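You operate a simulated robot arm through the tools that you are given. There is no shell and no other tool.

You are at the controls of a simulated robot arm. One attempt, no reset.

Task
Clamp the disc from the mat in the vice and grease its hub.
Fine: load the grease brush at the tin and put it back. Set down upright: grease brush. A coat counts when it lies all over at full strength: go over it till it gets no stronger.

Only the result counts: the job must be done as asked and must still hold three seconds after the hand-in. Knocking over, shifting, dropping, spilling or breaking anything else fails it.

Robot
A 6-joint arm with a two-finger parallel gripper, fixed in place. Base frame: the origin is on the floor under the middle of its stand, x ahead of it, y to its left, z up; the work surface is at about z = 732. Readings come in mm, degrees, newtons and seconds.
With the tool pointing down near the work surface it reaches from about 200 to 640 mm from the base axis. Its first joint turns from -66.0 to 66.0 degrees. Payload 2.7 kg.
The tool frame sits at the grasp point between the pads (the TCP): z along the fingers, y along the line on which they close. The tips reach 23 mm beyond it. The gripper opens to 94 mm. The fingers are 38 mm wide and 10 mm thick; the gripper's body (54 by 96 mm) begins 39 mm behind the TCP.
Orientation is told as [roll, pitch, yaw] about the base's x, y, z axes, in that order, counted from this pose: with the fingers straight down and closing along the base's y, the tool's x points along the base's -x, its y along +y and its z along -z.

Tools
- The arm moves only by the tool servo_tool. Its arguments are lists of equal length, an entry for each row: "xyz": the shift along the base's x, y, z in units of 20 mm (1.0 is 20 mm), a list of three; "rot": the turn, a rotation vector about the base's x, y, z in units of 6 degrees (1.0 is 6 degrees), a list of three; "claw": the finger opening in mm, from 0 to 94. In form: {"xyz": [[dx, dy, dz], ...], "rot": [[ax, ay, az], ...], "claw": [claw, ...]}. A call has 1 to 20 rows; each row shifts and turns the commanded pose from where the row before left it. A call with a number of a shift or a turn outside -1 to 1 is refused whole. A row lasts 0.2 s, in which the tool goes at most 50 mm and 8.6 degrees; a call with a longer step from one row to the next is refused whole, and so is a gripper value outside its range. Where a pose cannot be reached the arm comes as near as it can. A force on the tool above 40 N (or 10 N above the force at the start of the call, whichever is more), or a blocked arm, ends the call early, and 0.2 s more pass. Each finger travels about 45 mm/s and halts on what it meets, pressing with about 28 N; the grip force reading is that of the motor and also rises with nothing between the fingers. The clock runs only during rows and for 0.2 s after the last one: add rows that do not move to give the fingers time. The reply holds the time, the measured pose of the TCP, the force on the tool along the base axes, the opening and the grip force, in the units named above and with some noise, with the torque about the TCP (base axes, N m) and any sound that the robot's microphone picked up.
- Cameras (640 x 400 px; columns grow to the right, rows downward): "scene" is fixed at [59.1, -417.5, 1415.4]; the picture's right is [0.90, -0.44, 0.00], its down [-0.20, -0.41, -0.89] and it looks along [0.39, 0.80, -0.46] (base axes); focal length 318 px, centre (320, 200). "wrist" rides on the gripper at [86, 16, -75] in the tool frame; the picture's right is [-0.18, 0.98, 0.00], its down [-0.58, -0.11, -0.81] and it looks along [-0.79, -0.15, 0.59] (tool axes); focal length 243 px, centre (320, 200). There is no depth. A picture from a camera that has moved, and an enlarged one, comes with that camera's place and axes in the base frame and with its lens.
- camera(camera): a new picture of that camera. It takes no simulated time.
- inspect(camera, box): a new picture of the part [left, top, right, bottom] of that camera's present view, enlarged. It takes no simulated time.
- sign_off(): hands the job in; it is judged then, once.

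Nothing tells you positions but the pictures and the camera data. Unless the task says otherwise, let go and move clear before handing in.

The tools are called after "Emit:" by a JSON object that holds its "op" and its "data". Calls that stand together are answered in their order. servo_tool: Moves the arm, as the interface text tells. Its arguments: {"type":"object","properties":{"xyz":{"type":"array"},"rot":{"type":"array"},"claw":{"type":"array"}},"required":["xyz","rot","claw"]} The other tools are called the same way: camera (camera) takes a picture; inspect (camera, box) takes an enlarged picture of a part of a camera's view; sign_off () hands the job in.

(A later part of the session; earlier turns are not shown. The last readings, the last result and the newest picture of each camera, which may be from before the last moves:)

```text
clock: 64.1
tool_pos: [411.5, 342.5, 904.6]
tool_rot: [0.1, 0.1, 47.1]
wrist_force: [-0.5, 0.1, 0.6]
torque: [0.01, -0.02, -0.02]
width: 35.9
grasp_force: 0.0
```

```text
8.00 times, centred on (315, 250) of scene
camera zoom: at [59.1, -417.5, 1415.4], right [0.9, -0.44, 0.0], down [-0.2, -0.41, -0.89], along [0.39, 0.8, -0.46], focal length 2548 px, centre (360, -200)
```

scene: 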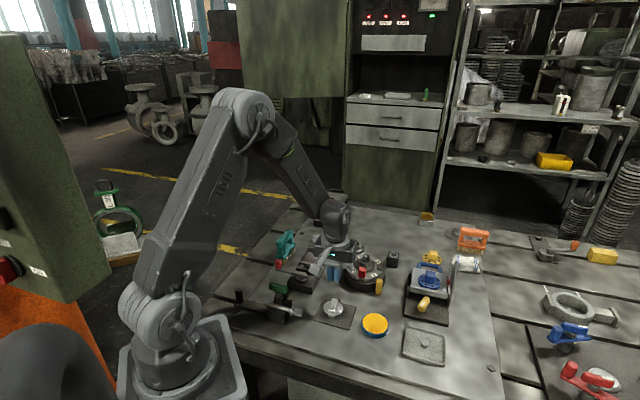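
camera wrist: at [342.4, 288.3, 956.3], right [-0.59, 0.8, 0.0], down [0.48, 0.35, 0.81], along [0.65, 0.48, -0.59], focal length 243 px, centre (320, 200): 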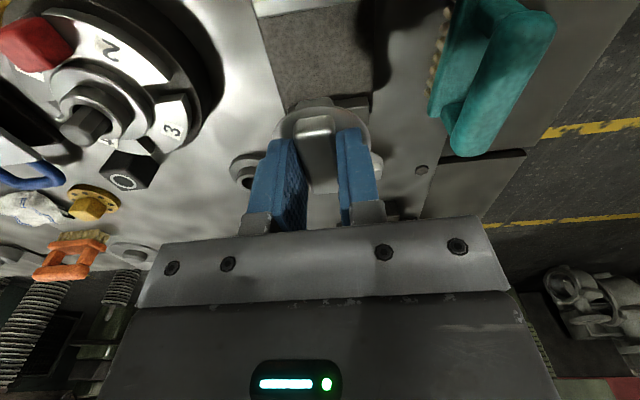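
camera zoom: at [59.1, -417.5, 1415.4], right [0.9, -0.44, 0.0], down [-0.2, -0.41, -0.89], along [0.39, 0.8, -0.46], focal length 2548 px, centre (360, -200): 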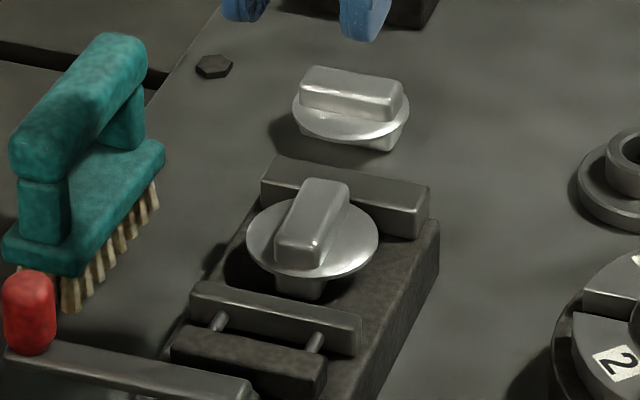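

The disc sits upright against the fixed jaw, between the jaws. Now back to the lever knob to close the vice.

Emit:
{"op": "servo_tool", "data": {"xyz": [[-0.382, -0.06, 0], [-0.382, -0.06, 0], [-0.382, -0.06, 0], [-0.382, -0.06, 0], [-0.382, -0.06, 0], [-0.382, -0.06, 0], [-0.382, -0.06, 0], [-0.382, -0.06, 0], [-0.382, -0.06, 0], [-0.382, -0.06, 0], [-0.382, -0.06, 0], [-0.382, -0.06, 0], [-0.382, -0.06, 0], [-0.382, -0.06, 0], [-0.382, -0.06, 0], [-0.382, -0.06, 0], [-0.382, -0.06, 0], [0, 0, 0]], "rot": [[0, 0, -0.903], [0, 0, -0.903], [0, 0, -0.903], [0, 0, -0.903], [0, 0, -0.903], [0, 0, -0.903], [0, 0, -0.903], [0, 0, -0.903], [0, 0, -0.903], [0, 0, -0.903], [0, 0, -0.903], [0, 0, -0.903], [0, 0, -0.903], [0, 0, -0.903], [0, 0, -0.903], [0, 0, -0.903], [0, 0, -0.903], [0, 0, 0]], "claw": [38, 38, 38, 38, 38, 38, 38, 38, 38, 38, 38, 38, 38, 38, 38, 38, 38, 38]}}

Emit:
{"op": "inspect", "data": {"camera": "wrist", "box": [220, 0, 420, 220]}}

```text
clock: 67.9
tool_pos: [281.8, 322.5, 902.7]
tool_rot: [0.0, 0.0, -45.1]
wrist_force: [-0.2, 0.2, 0.0]
torque: [0.0, -0.01, -0.02]
width: 37.9
grasp_force: 0.1
```

```text
1.82 times, centred on (320, 110) of wrist
camera zoom: at [232.1, 394.6, 978.9], right [0.83, 0.56, 0.0], down [0.33, -0.49, 0.81], along [0.45, -0.67, -0.59], focal length 441 px, centre (320, 364)
```

zoom: 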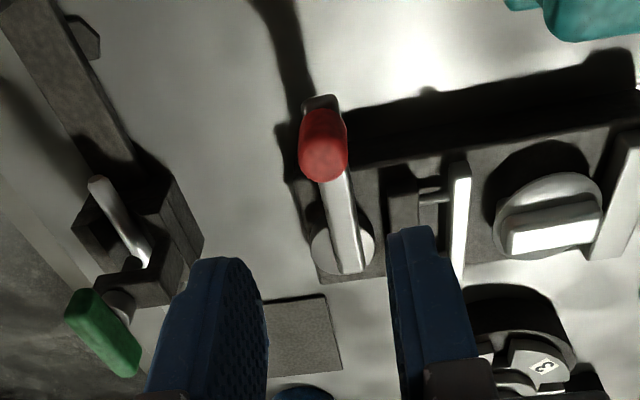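

Emit:
{"op": "servo_tool", "data": {"xyz": [[0, 0, -0.6], [0, 0, -0.75], [0, 0, -0.75], [0, 0, -0.75], [0, 0, -0.75], [0, 0, -0.5], [0, 0, -0.285], [0, 0, 0], [0, 0, 0]], "rot": [[0, 0, 0], [0, 0, 0], [0, 0, 0], [0, 0, 0], [0, 0, 0], [0, 0, 0], [0, 0, 0], [0, 0, 0], [0, 0, 0]], "claw": [38, 38, 38, 38, 38, 38, 38, 28, 28]}}

Emit:
{"op": "camera", "data": {"camera": "wrist"}}

```text
clock: 69.9
tool_pos: [284.4, 322.3, 814.4]
tool_rot: [0.0, 0.0, -45.0]
wrist_force: [-0.5, 0.2, 1.0]
torque: [0.01, -0.01, -0.01]
width: 28.0
grasp_force: 0.0
```

```text
taken
camera wrist: at [233.0, 394.5, 890.6], right [0.83, 0.56, 0.0], down [0.33, -0.49, 0.81], along [0.46, -0.67, -0.59], focal length 243 px, centre (320, 200)
```

wrist: 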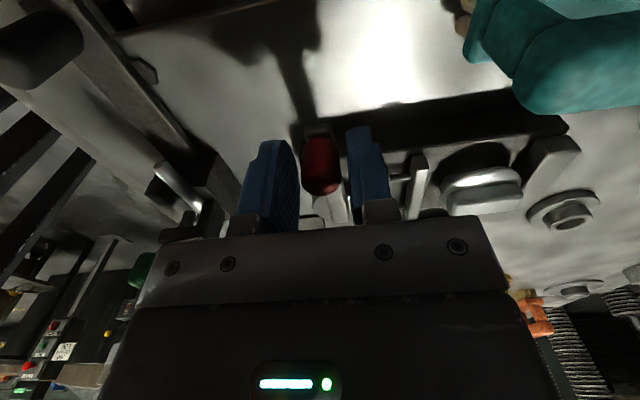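

Emit:
{"op": "servo_tool", "data": {"xyz": [[-0.217, -0.236, 0], [-0.196, -0.254, 0], [-0.173, -0.27, 0], [-0.1485, -0.2841, 0], [-0.1231, -0.2958, 0], [-0.097, -0.3058, 0], [-0.0698, -0.3127, 0], [-0.0423, -0.3179, 0], [-0.0147, -0.3204, 0], [0, 0, 0]], "rot": [[0, 0, 0.833], [0, 0, 0.833], [0, 0, 0.833], [0, 0, 0.833], [0, 0, 0.833], [0, 0, 0.833], [0, 0, 0.833], [0, 0, 0.833], [0, 0, 0.833], [0, 0, 0]], "claw": [28, 28, 28, 28, 28, 28, 28, 28, 28, 28]}}

Emit:
{"op": "inspect", "data": {"camera": "scene", "box": [285, 225, 345, 275]}}

```text
clock: 72.1
tool_pos: [260.7, 268.5, 816.7]
tool_rot: [0.0, -0.1, 0.0]
wrist_force: [-0.5, 1.1, 0.0]
torque: [0.01, 0.02, 0.03]
width: 28.6
grasp_force: 0.9
```

```text
8.00 times, centred on (315, 250) of scene
camera zoom: at [59.1, -417.5, 1415.4], right [0.9, -0.44, 0.0], down [-0.2, -0.41, -0.89], along [0.39, 0.8, -0.46], focal length 2548 px, centre (360, -200)
```

zoom: 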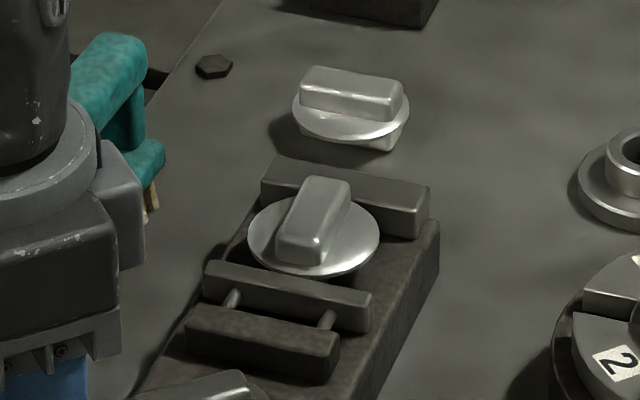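

Emit:
{"op": "servo_tool", "data": {"xyz": [[0.014, -0.3205, 0], [0.0419, -0.3175, 0], [0.0695, -0.3131, 0], [0.0963, -0.3058, 0], [0.1227, -0.2962, 0], [0.1481, -0.2844, 0], [0, 0, 0]], "rot": [[0, 0, 0.833], [0, 0, 0.833], [0, 0, 0.833], [0, 0, 0.833], [0, 0, 0.833], [0, 0, 0.833], [0, 0, 0]], "claw": [28, 28, 28, 28, 28, 28, 28]}}

Emit:
{"op": "inspect", "data": {"camera": "scene", "box": [285, 225, 345, 275]}}

Emit:
{"op": "inspect", "data": {"camera": "scene", "box": [240, 230, 340, 310]}}

```text
clock: 73.7
tool_pos: [271.1, 231.6, 815.5]
tool_rot: [0.0, 0.0, 29.9]
wrist_force: [0.2, 0.8, 0.5]
torque: [0.08, -0.01, -0.01]
width: 29.1
grasp_force: 0.2
```

```text
8.00 times, centred on (315, 250) of scene
camera zoom: at [59.0, -417.5, 1415.4], right [0.9, -0.44, 0.0], down [-0.2, -0.41, -0.89], along [0.39, 0.8, -0.46], focal length 2548 px, centre (360, -200)
```

zoom: 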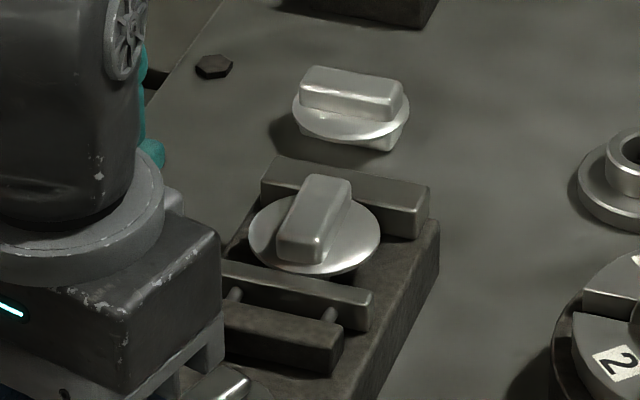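

```text
5.00 times, centred on (290, 270) of scene
camera zoom: at [59.0, -417.5, 1415.4], right [0.9, -0.44, 0.0], down [-0.2, -0.41, -0.89], along [0.39, 0.8, -0.46], focal length 1593 px, centre (470, -150)
```

zoom: 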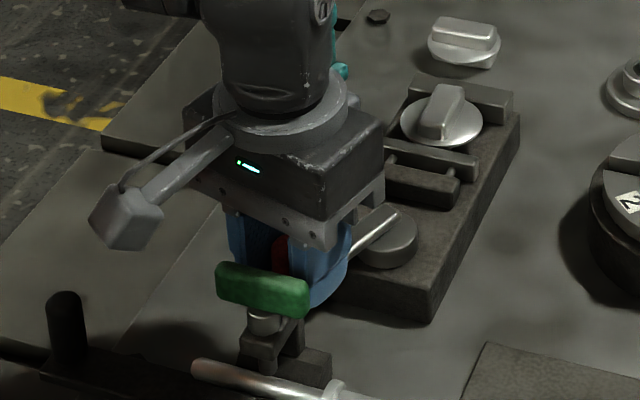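

The moving jaw has met the disc. I'll keep swinging the lever to build the clamping force until it stops.

Emit:
{"op": "servo_tool", "data": {"xyz": [[0.172, -0.2705, 0], [0.1955, -0.2543, 0], [0.2165, -0.2363, 0], [0, 0, 0]], "rot": [[0, 0, 0.833], [0, 0, 0.833], [0, 0, 0.833], [0, 0, 0]], "claw": [28, 28, 28, 28]}}

Emit:
{"op": "inspect", "data": {"camera": "scene", "box": [285, 225, 345, 275]}}

Emit:
{"op": "inspect", "data": {"camera": "scene", "box": [240, 230, 340, 310]}}

```text
clock: 74.7
tool_pos: [283.5, 216.7, 817.1]
tool_rot: [0.0, 0.0, 45.1]
wrist_force: [0.1, -0.3, 0.0]
torque: [0.02, -0.03, 0.02]
width: 28.6
grasp_force: 0.8
```

```text
8.00 times, centred on (315, 250) of scene
camera zoom: at [59.0, -417.5, 1415.4], right [0.9, -0.44, 0.0], down [-0.2, -0.41, -0.89], along [0.39, 0.8, -0.46], focal length 2548 px, centre (360, -200)
```

zoom: 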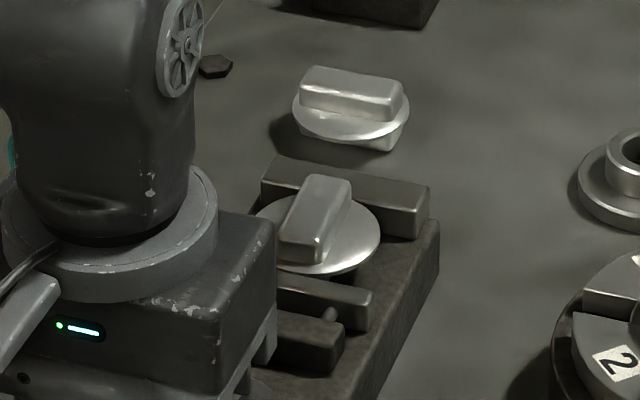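

```text
5.00 times, centred on (290, 270) of scene
camera zoom: at [59.0, -417.5, 1415.4], right [0.9, -0.44, 0.0], down [-0.2, -0.41, -0.89], along [0.39, 0.8, -0.46], focal length 1593 px, centre (470, -150)
```

zoom: 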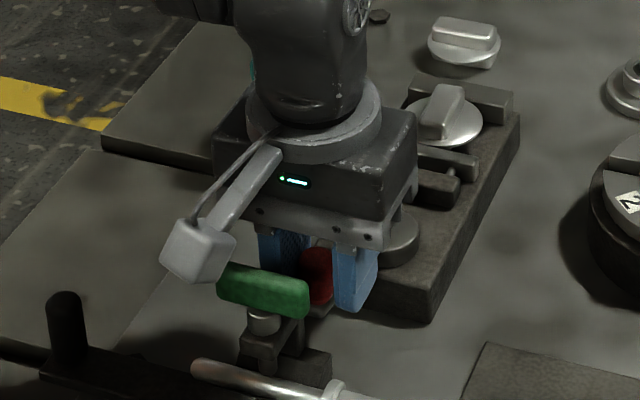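

Emit:
{"op": "servo_tool", "data": {"xyz": [[0.2363, -0.2165, 0], [0, 0, 0]], "rot": [[0, 0, 0.833], [0, 0, 0]], "claw": [28, 28]}}

Emit:
{"op": "servo_tool", "data": {"xyz": [[0.2543, -0.1955, 0], [0, 0, 0]], "rot": [[0, 0, 0.833], [0, 0, 0]], "claw": [28, 28]}}

Emit:
{"op": "inspect", "data": {"camera": "scene", "box": [240, 230, 340, 310]}}

Emit:
{"op": "camera", "data": {"camera": "wrist"}}

```text
clock: 75.3
tool_pos: [288.5, 212.2, 815.4]
tool_rot: [0.1, 0.0, 50.0]
wrist_force: [-1.2, -0.5, -0.3]
torque: [0.04, 0.02, 0.05]
width: 28.5
grasp_force: 0.9
```

```text
clock: 75.9
tool_pos: [291.8, 211.9, 815.7]
tool_rot: [0.0, 0.0, 54.9]
wrist_force: [-11.1, 8.9, 5.0]
torque: [0.17, 0.37, -0.02]
width: 34.4
grasp_force: 7.7
```

```text
5.00 times, centred on (290, 270) of scene
camera zoom: at [58.8, -417.4, 1415.5], right [0.9, -0.44, 0.0], down [-0.2, -0.41, -0.89], along [0.39, 0.8, -0.46], focal length 1593 px, centre (470, -150)
```

zoom: 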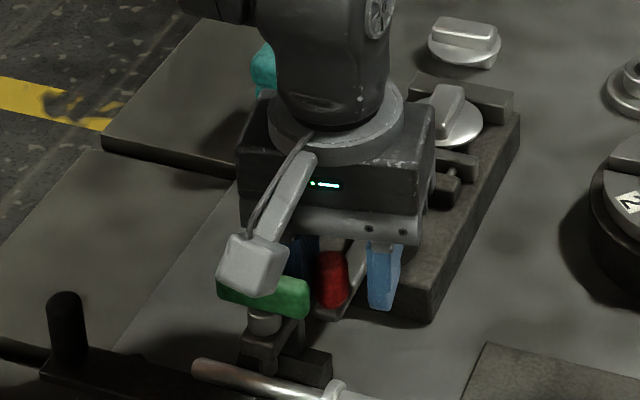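

```text
taken
camera wrist: at [229.1, 148.6, 890.5], right [-0.7, 0.71, 0.0], down [0.42, 0.41, 0.81], along [0.58, 0.56, -0.59], focal length 243 px, centre (320, 200)
```

wrist: 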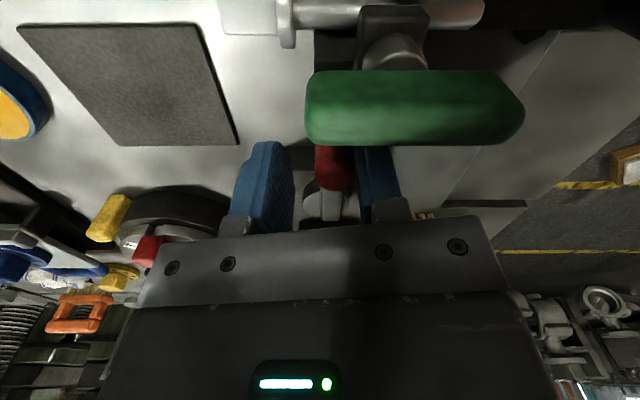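

The lever has reached its end stop with the jaws on the disc. I'll loosen the fingers around the knob, rise clear, and check that the vice stays closed.

Emit:
{"op": "servo_tool", "data": {"xyz": [[-0.15, 0.13, 0], [-0.05, 0.04, 0], [0, 0, 0], [0, 0, 0]], "rot": [[0, 0, 0], [0, 0, 0], [0, 0, 0], [0, 0, 0]], "claw": [36, 40, 40, 40]}}

Emit:
{"op": "inspect", "data": {"camera": "wrist", "box": [220, 60, 440, 240]}}

```text
clock: 76.9
tool_pos: [287.8, 212.1, 816.5]
tool_rot: [0.1, 0.0, 55.0]
wrist_force: [-0.1, 0.4, 0.6]
torque: [0.0, 0.02, 0.04]
width: 39.7
grasp_force: 0.0
```

```text
2.22 times, centred on (330, 150) of wrist
camera zoom: at [225.0, 151.0, 891.6], right [-0.7, 0.72, 0.0], down [0.42, 0.41, 0.81], along [0.58, 0.56, -0.59], focal length 539 px, centre (298, 311)
```

zoom: 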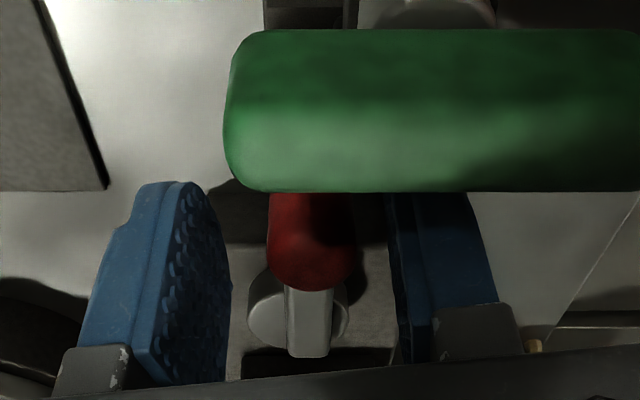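

Emit:
{"op": "servo_tool", "data": {"xyz": [[0, 0, 0.4], [0, 0, 0.8], [0, 0, 0.9], [0, 0, 0.9], [0, 0, 0.9], [0, 0, 0.6], [0, 0, 0]], "rot": [[0, 0, 0], [0, 0, 0], [0, 0, 0], [0, 0, 0], [0, 0, 0], [0, 0, 0], [0, 0, 0]], "claw": [40, 40, 40, 40, 40, 40, 40]}}

Emit:
{"op": "camera", "data": {"camera": "wrist"}}

Emit:
{"op": "inspect", "data": {"camera": "scene", "box": [260, 220, 360, 300]}}

```text
clock: 78.5
tool_pos: [290.9, 212.6, 906.3]
tool_rot: [-0.1, -0.1, 55.1]
wrist_force: [-0.7, -0.6, -0.4]
torque: [0.0, -0.04, 0.03]
width: 40.1
grasp_force: 0.1
```

```text
taken
camera wrist: at [226.5, 151.3, 981.7], right [-0.7, 0.71, 0.0], down [0.42, 0.41, 0.81], along [0.58, 0.56, -0.59], focal length 243 px, centre (320, 200)
```

wrist: 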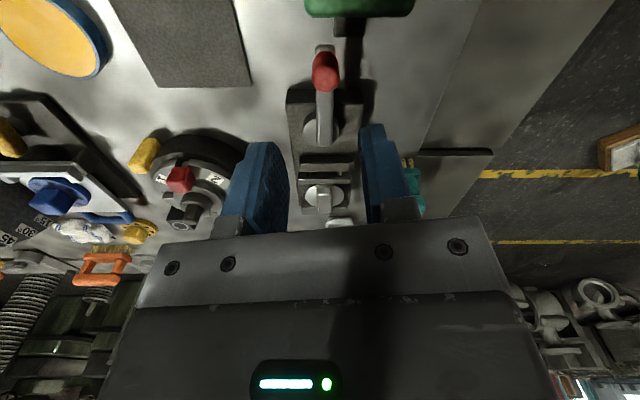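

```text
5.00 times, centred on (310, 260) of scene
camera zoom: at [59.1, -417.5, 1415.4], right [0.9, -0.44, 0.0], down [-0.2, -0.41, -0.89], along [0.39, 0.8, -0.46], focal length 1593 px, centre (370, -100)
```

zoom: 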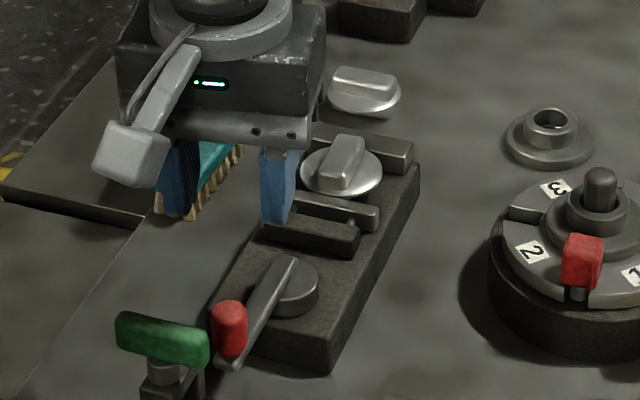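

Emit:
{"op": "inspect", "data": {"camera": "wrist", "box": [280, 140, 370, 225]}}

Emit:
{"op": "inspect", "data": {"camera": "scene", "box": [305, 240, 350, 275]}}

Emit:
{"op": "inspect", "data": {"camera": "scene", "box": [225, 260, 325, 330]}}

```text
4.71 times, centred on (325, 182) of wrist
camera zoom: at [226.5, 151.3, 981.7], right [-0.7, 0.71, 0.0], down [0.42, 0.41, 0.81], along [0.58, 0.56, -0.59], focal length 1142 px, centre (296, 282)
```

zoom: 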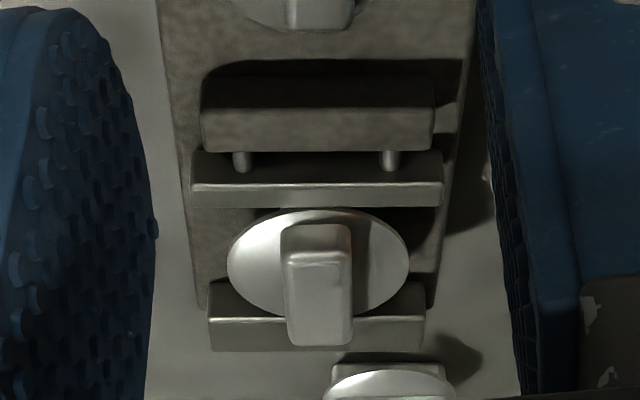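

```text
11.43 times, centred on (328, 258) of scene
camera zoom: at [59.1, -417.5, 1415.4], right [0.9, -0.44, 0.0], down [-0.2, -0.41, -0.89], along [0.39, 0.8, -0.46], focal length 3640 px, centre (234, -457)
```

zoom: 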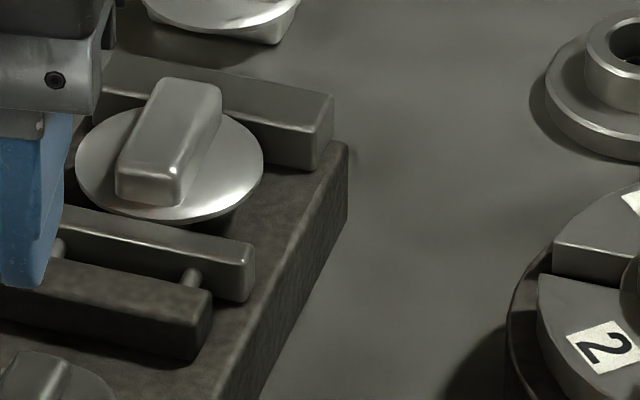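

```text
5.71 times, centred on (275, 295) of scene
camera zoom: at [59.1, -417.5, 1415.4], right [0.9, -0.44, 0.0], down [-0.2, -0.41, -0.89], along [0.39, 0.8, -0.46], focal length 1820 px, centre (577, -343)
```

zoom: 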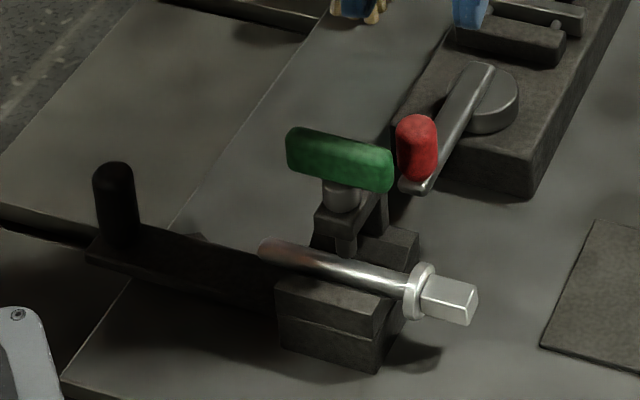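

The lever stays at its stop and the disc's rim is held between both jaws. Now I'll move to look at the teal brush to work out how to grip it.

Emit:
{"op": "servo_tool", "data": {"xyz": [[0.03, 0.9, 0.07], [0.03, 0.9, 0.07], [0.03, 0.9, 0.07], [0.03, 0.9, 0.07], [0.03, 0.9, 0.07], [0.03, 0.9, 0.07], [0.03, 0.9, 0.07], [0.03, 0.9, 0.07], [0.03, 0.9, 0.07], [0, 0, 0]], "rot": [[0, 0, -0.17], [0, 0, -0.17], [0, 0, -0.17], [0, 0, -0.17], [0, 0, -0.17], [0, 0, -0.17], [0, 0, -0.17], [0, 0, -0.17], [0, 0, -0.17], [0, 0, 0]], "claw": [60, 80, 90, 90, 90, 90, 90, 90, 90, 90]}}

Emit:
{"op": "camera", "data": {"camera": "wrist"}}

Emit:
{"op": "inspect", "data": {"camera": "wrist", "box": [220, 40, 420, 220]}}

Emit:
{"op": "inspect", "data": {"camera": "scene", "box": [255, 220, 325, 280]}}

```text
clock: 80.7
tool_pos: [292.8, 377.4, 919.4]
tool_rot: [0.0, 0.1, 45.9]
wrist_force: [0.0, 0.5, -0.1]
torque: [-0.01, 0.04, -0.01]
width: 90.1
grasp_force: 0.2
```

```text
taken
camera wrist: at [220.7, 324.8, 994.9], right [-0.58, 0.82, 0.0], down [0.48, 0.34, 0.81], along [0.66, 0.46, -0.59], focal length 243 px, centre (320, 200)
```

wrist: 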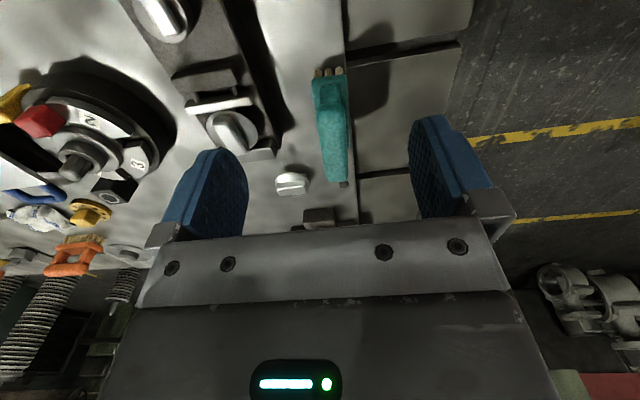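

```text
2.22 times, centred on (320, 130) of wrist
camera zoom: at [220.7, 324.8, 994.9], right [-0.58, 0.82, 0.0], down [0.48, 0.34, 0.81], along [0.66, 0.46, -0.59], focal length 539 px, centre (320, 356)
```

zoom: 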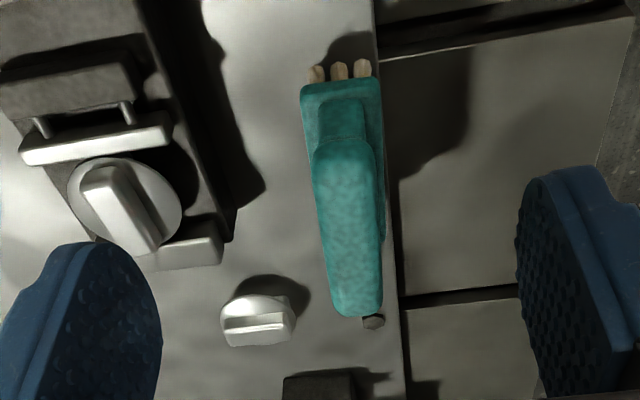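

```text
6.67 times, centred on (290, 250) of scene
camera zoom: at [59.1, -417.5, 1415.4], right [0.9, -0.44, 0.0], down [-0.2, -0.41, -0.89], along [0.39, 0.8, -0.46], focal length 2124 px, centre (520, -133)
```

zoom: 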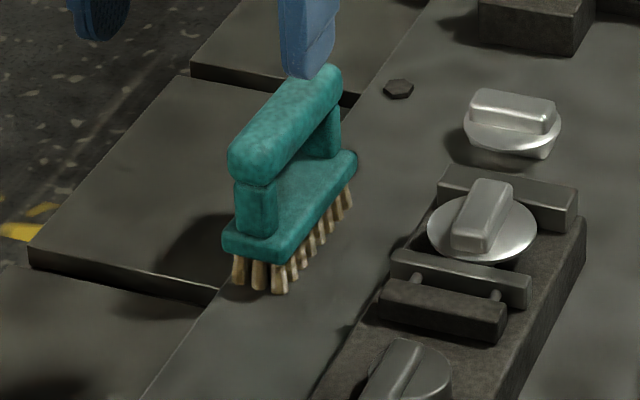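

The brush stands at roughly (335, 416), running at about 42°, handle top near z=830. I'll move over its handle to measure it from a second viewpoint.

Emit:
{"op": "servo_tool", "data": {"xyz": [[0.5, 0.47, -0.1], [0.5, 0.47, -0.2], [0.55, 0.5, -0.2], [0.5, 0.49, -0.2], [0, 0, 0]], "rot": [[0, 0, -0.16], [0, 0, -0.16], [0, 0, -0.16], [0, 0, -0.16], [0, 0, 0]], "claw": [80, 70, 60, 60, 60]}}

Emit:
{"op": "camera", "data": {"camera": "wrist"}}

Emit:
{"op": "inspect", "data": {"camera": "wrist", "box": [240, 0, 400, 180]}}

Emit:
{"op": "inspect", "data": {"camera": "scene", "box": [255, 220, 325, 280]}}

```text
clock: 81.9
tool_pos: [333.2, 414.7, 906.2]
tool_rot: [0.0, 0.0, 41.9]
wrist_force: [-0.4, 0.1, -0.5]
torque: [-0.01, -0.02, -0.01]
width: 60.0
grasp_force: 0.1
```

```text
taken
camera wrist: at [257.9, 368.8, 980.5], right [-0.52, 0.85, 0.0], down [0.51, 0.31, 0.81], along [0.69, 0.42, -0.59], focal length 243 px, centre (320, 200)
```

wrist: 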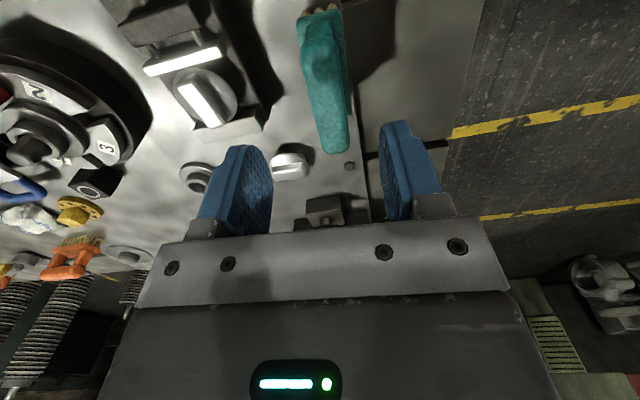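

```text
2.22 times, centred on (320, 90) of wrist
camera zoom: at [257.9, 368.8, 980.5], right [-0.52, 0.85, 0.0], down [0.51, 0.31, 0.81], along [0.69, 0.42, -0.59], focal length 539 px, centre (320, 444)
```

zoom: 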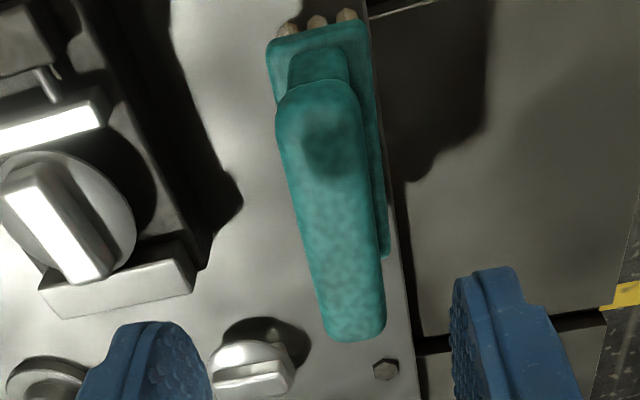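

```text
6.67 times, centred on (290, 250) of scene
camera zoom: at [59.1, -417.5, 1415.4], right [0.9, -0.44, 0.0], down [-0.2, -0.41, -0.89], along [0.39, 0.8, -0.46], focal length 2124 px, centre (520, -133)
```

zoom: 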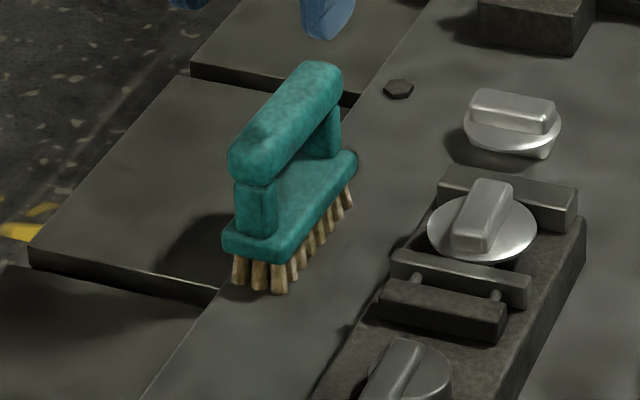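

Handle centre comes out near (338, 424), top about z=825. I'll shift slightly and descend with the fingers open 50 mm around the handle, checking part-way.

Emit:
{"op": "servo_tool", "data": {"xyz": [[0.1, 0.34, 0], [0, 0, -0.7], [0, 0, -0.8], [0, 0, -0.8], [0, 0, -0.5], [0, 0, 0]], "rot": [[0, 0, 0], [0, 0, 0], [0, 0, 0], [0, 0, 0], [0, 0, 0], [0, 0, 0]], "claw": [56, 56, 56, 56, 56, 56]}}

Emit:
{"op": "inspect", "data": {"camera": "wrist", "box": [220, 40, 420, 220]}}

Emit:
{"op": "inspect", "data": {"camera": "scene", "box": [255, 220, 325, 280]}}

```text
clock: 83.3
tool_pos: [337.5, 419.4, 848.1]
tool_rot: [-0.1, -0.1, 41.9]
wrist_force: [-0.2, 0.0, 0.5]
torque: [-0.01, 0.0, -0.02]
width: 55.8
grasp_force: 0.1
```

```text
2.22 times, centred on (320, 130) of wrist
camera zoom: at [262.4, 372.5, 923.3], right [-0.52, 0.85, 0.0], down [0.51, 0.31, 0.81], along [0.69, 0.42, -0.59], focal length 539 px, centre (320, 356)
```

zoom: 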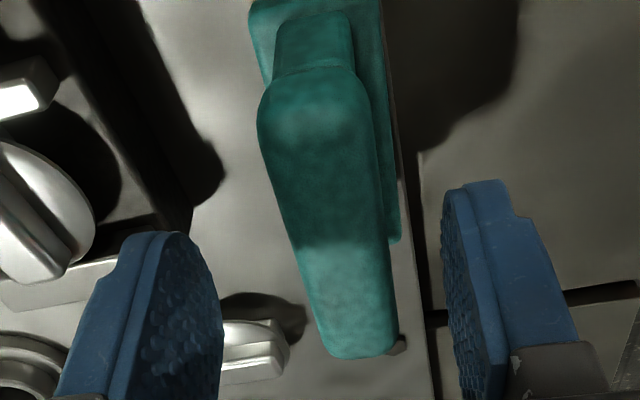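

```text
6.67 times, centred on (290, 250) of scene
camera zoom: at [59.1, -417.5, 1415.4], right [0.9, -0.44, 0.0], down [-0.2, -0.41, -0.89], along [0.39, 0.8, -0.46], focal length 2124 px, centre (520, -133)
```

zoom: 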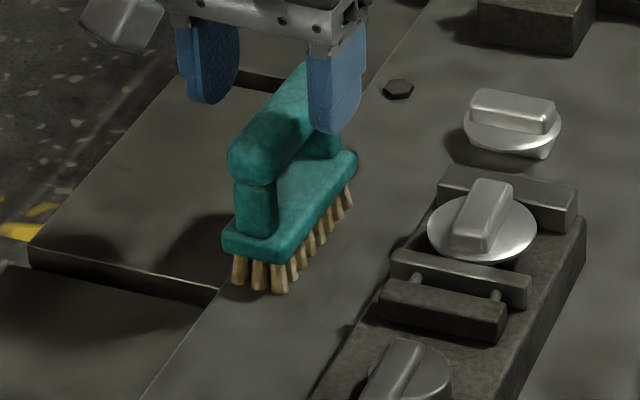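

Emit:
{"op": "servo_tool", "data": {"xyz": [[0, 0, -0.5], [0, 0, -0.5], [0, 0, -0.4], [0, 0, -0.35], [0, 0, 0]], "rot": [[0, 0, 0], [0, 0, 0], [0, 0, 0], [0, 0, 0], [0, 0, 0]], "claw": [56, 56, 56, 56, 56]}}

Emit:
{"op": "inspect", "data": {"camera": "wrist", "box": [220, 40, 420, 220]}}

Emit:
{"op": "inspect", "data": {"camera": "scene", "box": [255, 220, 325, 280]}}

```text
clock: 84.5
tool_pos: [337.6, 420.2, 813.3]
tool_rot: [0.0, 0.0, 41.9]
wrist_force: [0.1, -0.1, 0.0]
torque: [-0.01, 0.01, -0.01]
width: 55.8
grasp_force: 0.1
```

```text
2.22 times, centred on (320, 130) of wrist
camera zoom: at [261.3, 373.6, 888.0], right [-0.52, 0.85, 0.0], down [0.51, 0.31, 0.81], along [0.69, 0.42, -0.59], focal length 539 px, centre (320, 356)
```

zoom: 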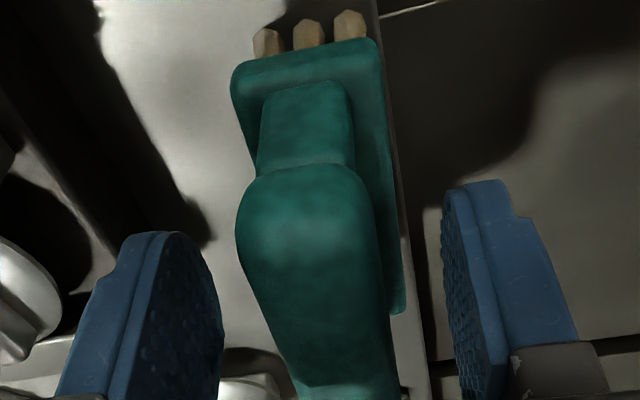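

```text
6.67 times, centred on (290, 250) of scene
camera zoom: at [59.1, -417.5, 1415.4], right [0.9, -0.44, 0.0], down [-0.2, -0.41, -0.89], along [0.39, 0.8, -0.46], focal length 2124 px, centre (520, -133)
```

zoom: 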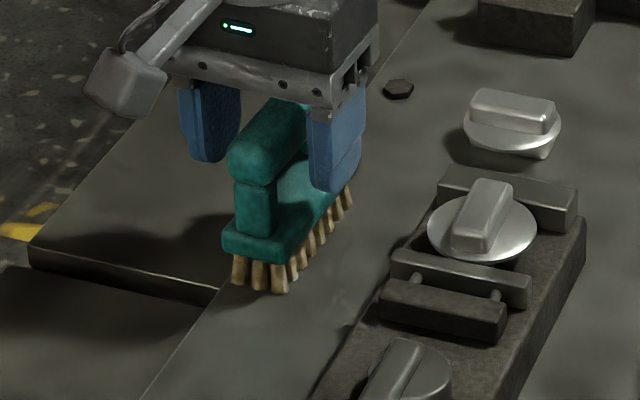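

Emit:
{"op": "servo_tool", "data": {"xyz": [[-0.067, 0.074, 0], [0, 0, 0], [0, 0, 0], [0, 0, 0], [0, 0, 0], [0, 0, 0]], "rot": [[0, 0, 0], [0, 0, 0], [0, 0, 0], [0, 0, 0], [0, 0, 0], [0, 0, 0]], "claw": [50, 40, 30, 15, 0, 0]}}

Emit:
{"op": "inspect", "data": {"camera": "wrist", "box": [220, 40, 420, 220]}}

Emit:
{"op": "inspect", "data": {"camera": "scene", "box": [255, 220, 325, 280]}}

```text
clock: 85.9
tool_pos: [336.1, 420.1, 814.5]
tool_rot: [-0.1, 0.0, 41.9]
wrist_force: [-0.5, 0.0, 1.0]
torque: [-0.05, 0.05, 0.01]
width: 25.4
grasp_force: 27.7
```

```text
2.22 times, centred on (320, 130) of wrist
camera zoom: at [260.3, 374.9, 888.8], right [-0.52, 0.85, 0.0], down [0.51, 0.31, 0.81], along [0.69, 0.42, -0.59], focal length 539 px, centre (320, 356)
```

zoom: 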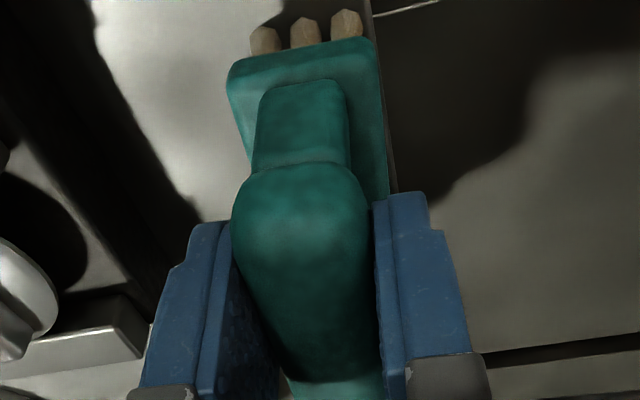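

```text
6.67 times, centred on (290, 250) of scene
camera zoom: at [59.1, -417.5, 1415.4], right [0.9, -0.44, 0.0], down [-0.2, -0.41, -0.89], along [0.39, 0.8, -0.46], focal length 2124 px, centre (520, -133)
```

zoom: 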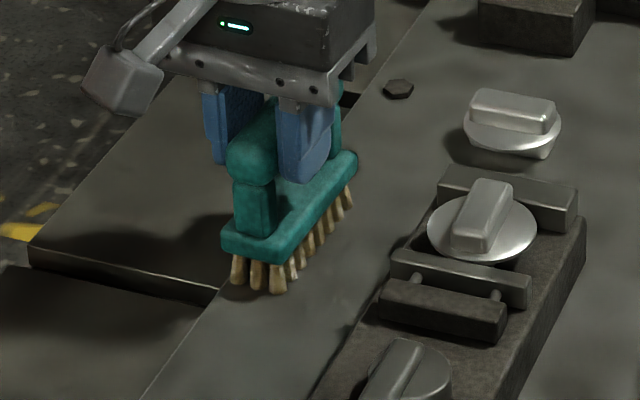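

The handle is gripped (25.4 mm), home pose TCP ≈ (336, 421, 814), yaw 42°. Lifting the brush slowly.

Emit:
{"op": "servo_tool", "data": {"xyz": [[0, 0, 0.1], [0, 0, 0.2], [0, 0, 0.4], [0, 0, 0]], "rot": [[0, 0, 0], [0, 0, 0], [0, 0, 0], [0, 0, 0]], "claw": [0, 0, 0, 0]}}

Emit:
{"op": "inspect", "data": {"camera": "scene", "box": [255, 220, 325, 280]}}

```text
clock: 86.9
tool_pos: [335.6, 422.4, 827.8]
tool_rot: [-0.1, 0.0, 41.8]
wrist_force: [0.3, 0.5, -1.9]
torque: [-0.03, 0.0, -0.01]
width: 25.4
grasp_force: 28.0
```

```text
6.67 times, centred on (290, 250) of scene
camera zoom: at [59.1, -417.5, 1415.4], right [0.9, -0.44, 0.0], down [-0.2, -0.41, -0.89], along [0.39, 0.8, -0.46], focal length 2124 px, centre (520, -133)
```

zoom: 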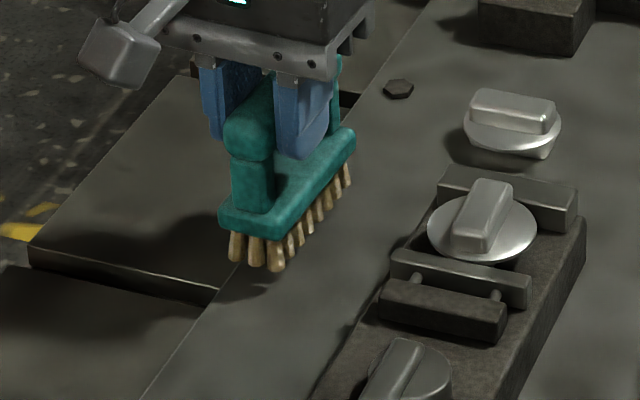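

The brush is up and level. I'll raise it well clear and carry it over to the tin at about (441, 47).

Emit:
{"op": "servo_tool", "data": {"xyz": [[0, 0, 0.5], [0, 0, 0.8], [0, 0, 0.9], [0, 0, 0.9], [0, 0, 0.9], [0, 0, 0.8], [0, 0, 0.3], [0, 0, 0]], "rot": [[0, 0, 0], [0, 0, 0], [0, 0, 0], [0, 0, 0], [0, 0, 0], [0, 0, 0], [0, 0, 0], [0, 0, 0]], "claw": [0, 0, 0, 0, 0, 0, 0, 0]}}

Emit:
{"op": "servo_tool", "data": {"xyz": [[0.1, -0.3, 0], [0.2, -0.6, 0], [0.28, -0.98, 0], [0.28, -0.98, 0], [0.28, -0.98, 0], [0.28, -0.98, 0], [0.28, -0.98, 0], [0.28, -0.98, 0], [0.28, -0.98, 0], [0.28, -0.98, 0], [0.28, -0.98, 0], [0.28, -0.98, 0], [0.28, -0.98, 0], [0.28, -0.98, 0], [0.28, -0.98, 0], [0.28, -0.98, 0], [0.28, -0.98, 0], [0.28, -0.98, 0], [0.28, -0.98, 0], [0.25, -0.8, 0]], "rot": [[0, 0, 0], [0, 0, 0], [0, 0, 0], [0, 0, 0], [0, 0, 0], [0, 0, 0], [0, 0, 0], [0, 0, 0], [0, 0, 0], [0, 0, 0], [0, 0, 0], [0, 0, 0], [0, 0, 0], [0, 0, 0], [0, 0, 0], [0, 0, 0], [0, 0, 0], [0, 0, 0], [0, 0, 0], [0, 0, 0]], "claw": [0, 0, 0, 0, 0, 0, 0, 0, 0, 0, 0, 0, 0, 0, 0, 0, 0, 0, 0, 0]}}

Emit:
{"op": "camera", "data": {"camera": "scene"}}

Emit:
{"op": "camera", "data": {"camera": "wrist"}}

Emit:
{"op": "inspect", "data": {"camera": "scene", "box": [320, 230, 440, 340]}}

```text
clock: 88.7
tool_pos: [335.4, 423.1, 929.9]
tool_rot: [0.0, 0.0, 41.8]
wrist_force: [0.1, -0.7, -1.4]
torque: [0.0, 0.0, 0.0]
width: 25.5
grasp_force: 28.1
```

```text
clock: 92.9
tool_pos: [442.0, 52.7, 931.5]
tool_rot: [0.0, 0.0, 42.0]
wrist_force: [0.5, 0.1, -1.7]
torque: [-0.05, 0.06, 0.02]
width: 25.6
grasp_force: 27.9
```

```text
taken
```

scene: 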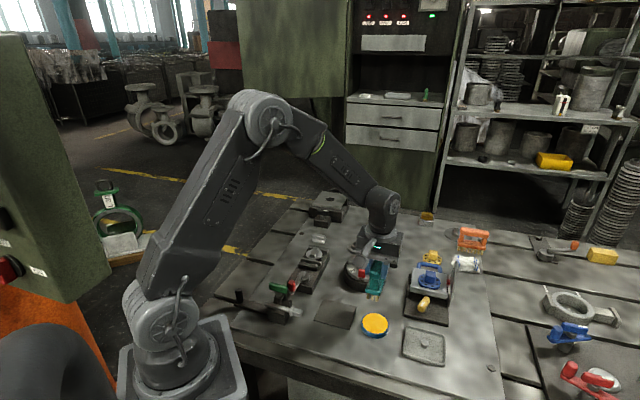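

```text
taken
camera wrist: at [366.3, 6.3, 1005.4], right [-0.52, 0.85, 0.0], down [0.51, 0.31, 0.81], along [0.69, 0.42, -0.59], focal length 243 px, centre (320, 200)
```

wrist: 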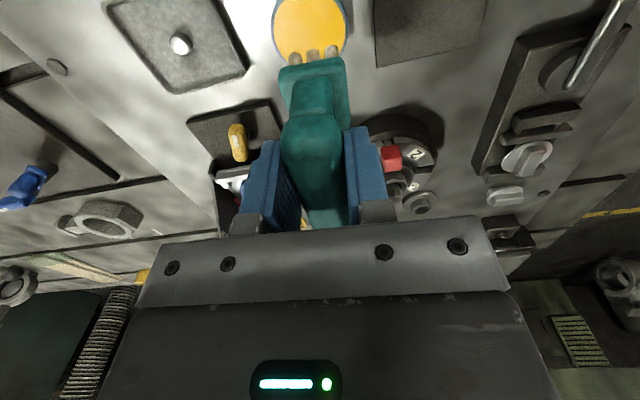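

```text
3.64 times, centred on (380, 285) of scene
camera zoom: at [59.1, -417.5, 1415.4], right [0.9, -0.44, 0.0], down [-0.2, -0.41, -0.89], along [0.39, 0.8, -0.46], focal length 1158 px, centre (102, -109)
```

zoom: 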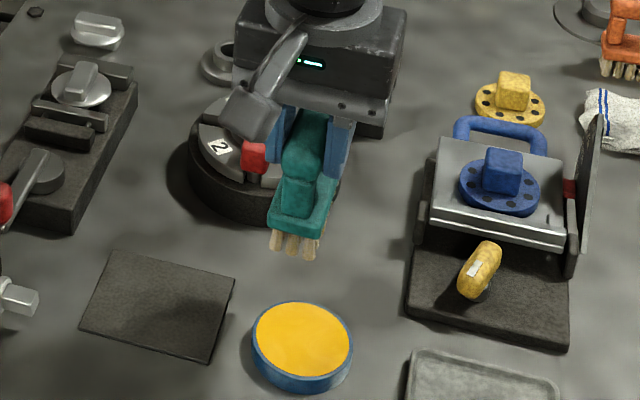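

Over the tin at about (443, 45). I'll shift a little and lower the brush towards the grease, checking before contact.

Emit:
{"op": "servo_tool", "data": {"xyz": [[-0.05, -0.45, 0], [0, 0, -0.7], [0, 0, -0.8], [0, 0, -0.8], [0, 0, -0.8], [0, 0, -0.6], [0, 0, 0]], "rot": [[0, 0, 0], [0, 0, 0], [0, 0, 0], [0, 0, 0], [0, 0, 0], [0, 0, 0], [0, 0, 0]], "claw": [0, 0, 0, 0, 0, 0, 0]}}

Emit:
{"op": "inspect", "data": {"camera": "scene", "box": [330, 260, 430, 350]}}

Emit:
{"op": "inspect", "data": {"camera": "wrist", "box": [220, 0, 420, 180]}}

```text
clock: 94.5
tool_pos: [440.5, 46.8, 855.5]
tool_rot: [-0.1, 0.0, 41.9]
wrist_force: [-0.3, 0.4, -1.6]
torque: [-0.01, -0.01, -0.02]
width: 25.5
grasp_force: 28.0
```

```text
4.44 times, centred on (380, 305) of scene
camera zoom: at [59.1, -417.5, 1415.4], right [0.9, -0.44, 0.0], down [-0.2, -0.41, -0.89], along [0.39, 0.8, -0.46], focal length 1416 px, centre (53, -267)
```

zoom: 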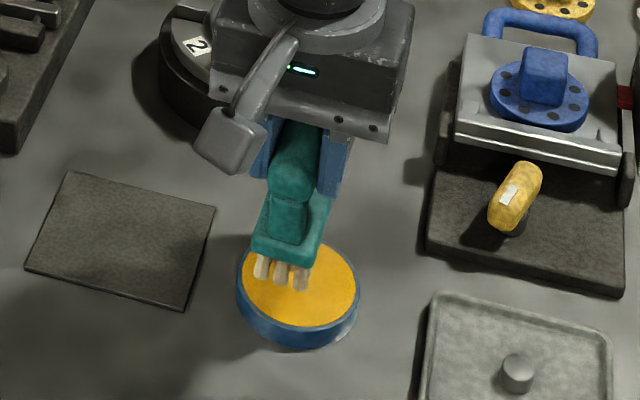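

```text
2.22 times, centred on (320, 90) of wrist
camera zoom: at [365.2, 0.1, 931.2], right [-0.52, 0.85, 0.0], down [0.51, 0.31, 0.81], along [0.69, 0.42, -0.59], focal length 539 px, centre (320, 444)
```

zoom: 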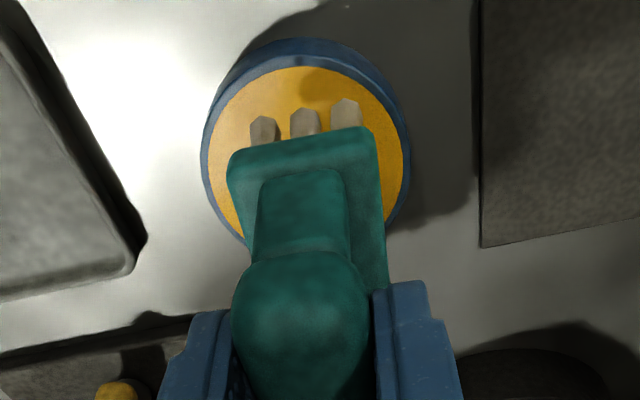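

Emit:
{"op": "servo_tool", "data": {"xyz": [[-0.2, -0.3, 0], [0, 0, -0.4], [0, 0, -0.3], [0, 0, 0]], "rot": [[0, 0, 0], [0, 0, 0], [0, 0, 0], [0, 0, 0]], "claw": [0, 0, 0, 0]}}

Emit:
{"op": "inspect", "data": {"camera": "scene", "box": [345, 285, 405, 345]}}

Emit:
{"op": "inspect", "data": {"camera": "wrist", "box": [220, 0, 420, 180]}}

```text
clock: 95.5
tool_pos: [434.9, 40.0, 842.1]
tool_rot: [0.0, -0.1, 41.9]
wrist_force: [0.8, -0.1, -2.1]
torque: [-0.04, 0.03, -0.01]
width: 25.5
grasp_force: 28.0
```

```text
6.67 times, centred on (375, 315) of scene
camera zoom: at [59.1, -417.5, 1415.4], right [0.9, -0.44, 0.0], down [-0.2, -0.41, -0.89], along [0.39, 0.8, -0.46], focal length 2124 px, centre (-47, -567)
```

zoom: 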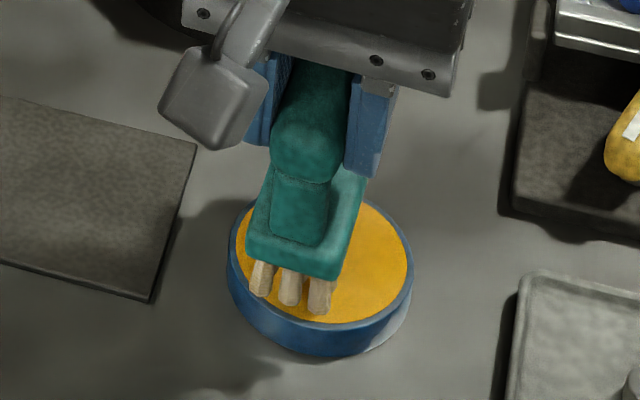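

```text
2.22 times, centred on (320, 90) of wrist
camera zoom: at [359.8, -6.6, 917.5], right [-0.52, 0.85, 0.0], down [0.51, 0.31, 0.81], along [0.69, 0.42, -0.59], focal length 539 px, centre (320, 444)
```

zoom: 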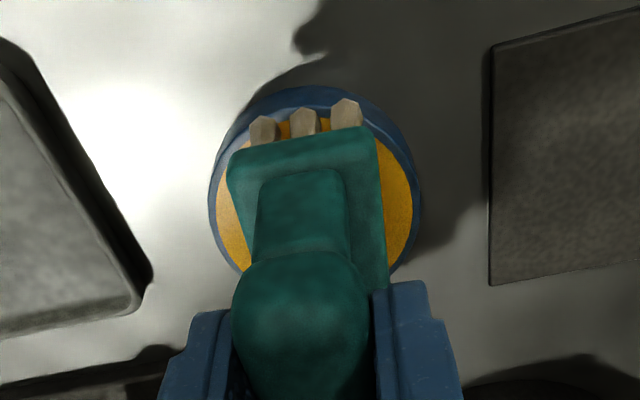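

Emit:
{"op": "servo_tool", "data": {"xyz": [[0, 0, -0.1], [0, 0, -0.1], [0, 0, 0]], "rot": [[0, 0, 0], [0, 0, 0], [0, 0, 0]], "claw": [0, 0, 0]}}

Emit:
{"op": "servo_tool", "data": {"xyz": [[0, 0, -0.075], [0, 0, 0]], "rot": [[0, 0, 0], [0, 0, 0]], "claw": [0, 0]}}

Emit:
{"op": "inspect", "data": {"camera": "scene", "box": [345, 285, 405, 345]}}

```text
clock: 96.3
tool_pos: [435.3, 39.9, 836.9]
tool_rot: [0.0, 0.0, 41.9]
wrist_force: [0.0, -0.3, -1.0]
torque: [-0.01, 0.03, 0.02]
width: 25.6
grasp_force: 27.9
```

```text
clock: 96.9
tool_pos: [437.2, 39.4, 835.6]
tool_rot: [0.0, 0.0, 41.9]
wrist_force: [-0.6, -0.6, -1.9]
torque: [-0.04, 0.0, -0.02]
width: 25.8
grasp_force: 28.1
```

```text
6.67 times, centred on (375, 315) of scene
camera zoom: at [59.1, -417.5, 1415.4], right [0.9, -0.44, 0.0], down [-0.2, -0.41, -0.89], along [0.39, 0.8, -0.46], focal length 2124 px, centre (-47, -567)
```

zoom: 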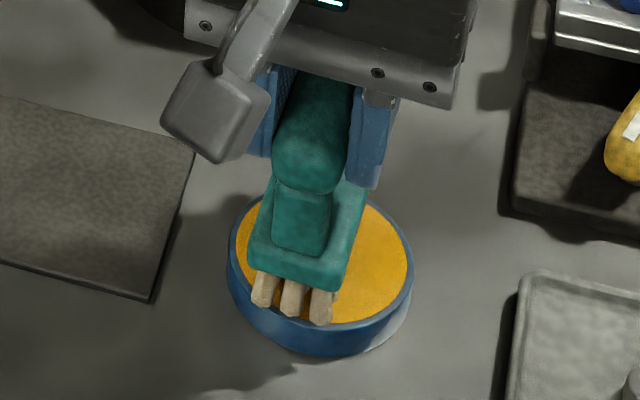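

Emit:
{"op": "servo_tool", "data": {"xyz": [[0, 0, -0.075], [0, 0, 0]], "rot": [[0, 0, 0], [0, 0, 0]], "claw": [0, 0]}}

Emit:
{"op": "servo_tool", "data": {"xyz": [[0, 0, -0.075], [0, 0, 0]], "rot": [[0, 0, 0], [0, 0, 0]], "claw": [0, 0]}}

Emit:
{"op": "inspect", "data": {"camera": "scene", "box": [345, 285, 405, 345]}}

```text
clock: 97.5
tool_pos: [435.2, 40.7, 834.9]
tool_rot: [-0.1, 0.0, 41.8]
wrist_force: [-0.6, 0.2, -2.3]
torque: [-0.02, 0.05, 0.01]
width: 25.7
grasp_force: 28.3
```

```text
clock: 98.1
tool_pos: [435.8, 40.5, 833.0]
tool_rot: [0.0, -0.1, 41.9]
wrist_force: [0.3, -0.1, -2.1]
torque: [-0.05, 0.02, -0.01]
width: 26.0
grasp_force: 28.3
```

```text
6.67 times, centred on (375, 315) of scene
camera zoom: at [59.1, -417.5, 1415.4], right [0.9, -0.44, 0.0], down [-0.2, -0.41, -0.89], along [0.39, 0.8, -0.46], focal length 2124 px, centre (-47, -567)
```

zoom: 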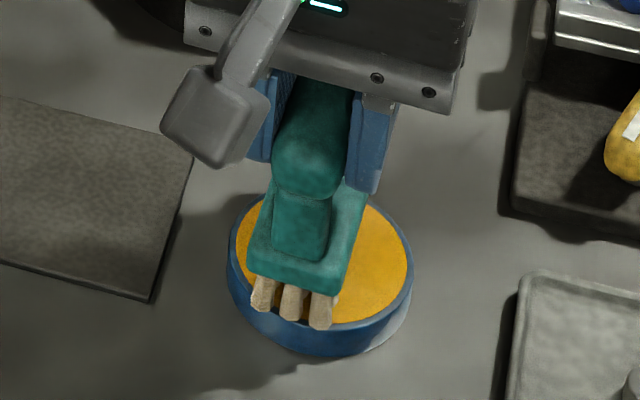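

Emit:
{"op": "servo_tool", "data": {"xyz": [[0.1, 0.09, 0], [0.085, 0.08, 0], [0, 0, -0.05], [0, 0, 0]], "rot": [[0, 0, 0], [0, 0, 0], [0, 0, 0], [0, 0, 0]], "claw": [0, 0, 0, 0]}}

Emit:
{"op": "inspect", "data": {"camera": "scene", "box": [350, 295, 400, 340]}}

```text
clock: 99.1
tool_pos: [439.4, 42.6, 832.7]
tool_rot: [0.1, -0.1, 42.0]
wrist_force: [0.1, 0.4, -2.3]
torque: [-0.02, 0.05, -0.02]
width: 25.6
grasp_force: 28.1
```

```text
8.89 times, centred on (375, 318) of scene
camera zoom: at [59.1, -417.5, 1415.4], right [0.9, -0.44, 0.0], down [-0.2, -0.41, -0.89], along [0.39, 0.8, -0.46], focal length 2831 px, centre (-169, -844)
```

zoom: 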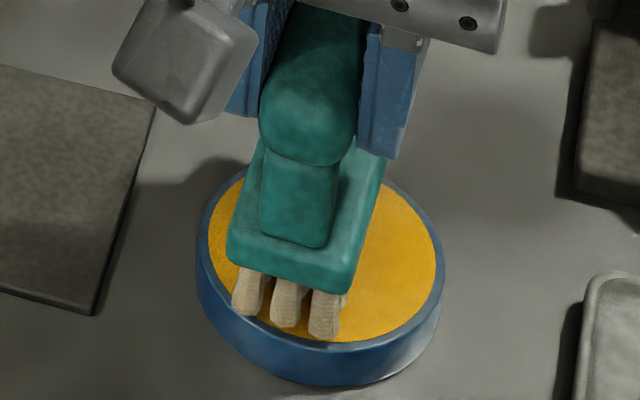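

Emit:
{"op": "servo_tool", "data": {"xyz": [[0, 0, -0.075], [0, 0, 0]], "rot": [[0, 0, 0], [0, 0, 0]], "claw": [0, 0]}}

Emit:
{"op": "servo_tool", "data": {"xyz": [[0, 0, -0.075], [0, 0, 0]], "rot": [[0, 0, 0], [0, 0, 0]], "claw": [0, 0]}}

Emit:
{"op": "inspect", "data": {"camera": "scene", "box": [350, 295, 400, 340]}}

```text
clock: 99.7
tool_pos: [440.0, 42.3, 830.8]
tool_rot: [-0.1, 0.0, 42.0]
wrist_force: [-0.2, 1.1, -1.2]
torque: [0.0, 0.01, 0.02]
width: 25.8
grasp_force: 28.4
```

```text
clock: 100.3
tool_pos: [440.7, 43.3, 829.0]
tool_rot: [0.1, 0.0, 41.9]
wrist_force: [-0.4, 0.4, -1.8]
torque: [0.0, 0.01, 0.0]
width: 25.8
grasp_force: 27.6
```

```text
8.89 times, centred on (375, 318) of scene
camera zoom: at [59.1, -417.5, 1415.4], right [0.9, -0.44, 0.0], down [-0.2, -0.41, -0.89], along [0.39, 0.8, -0.46], focal length 2831 px, centre (-169, -844)
```

zoom: 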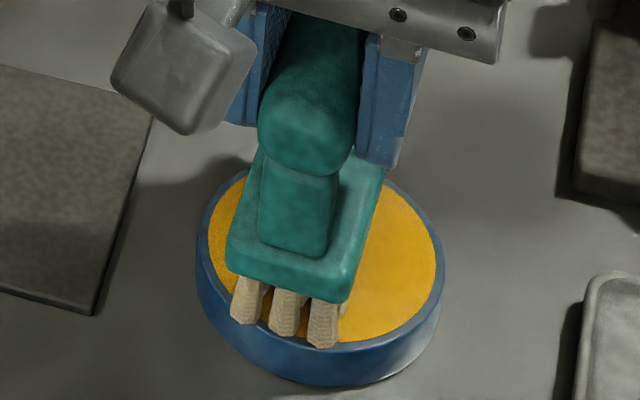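

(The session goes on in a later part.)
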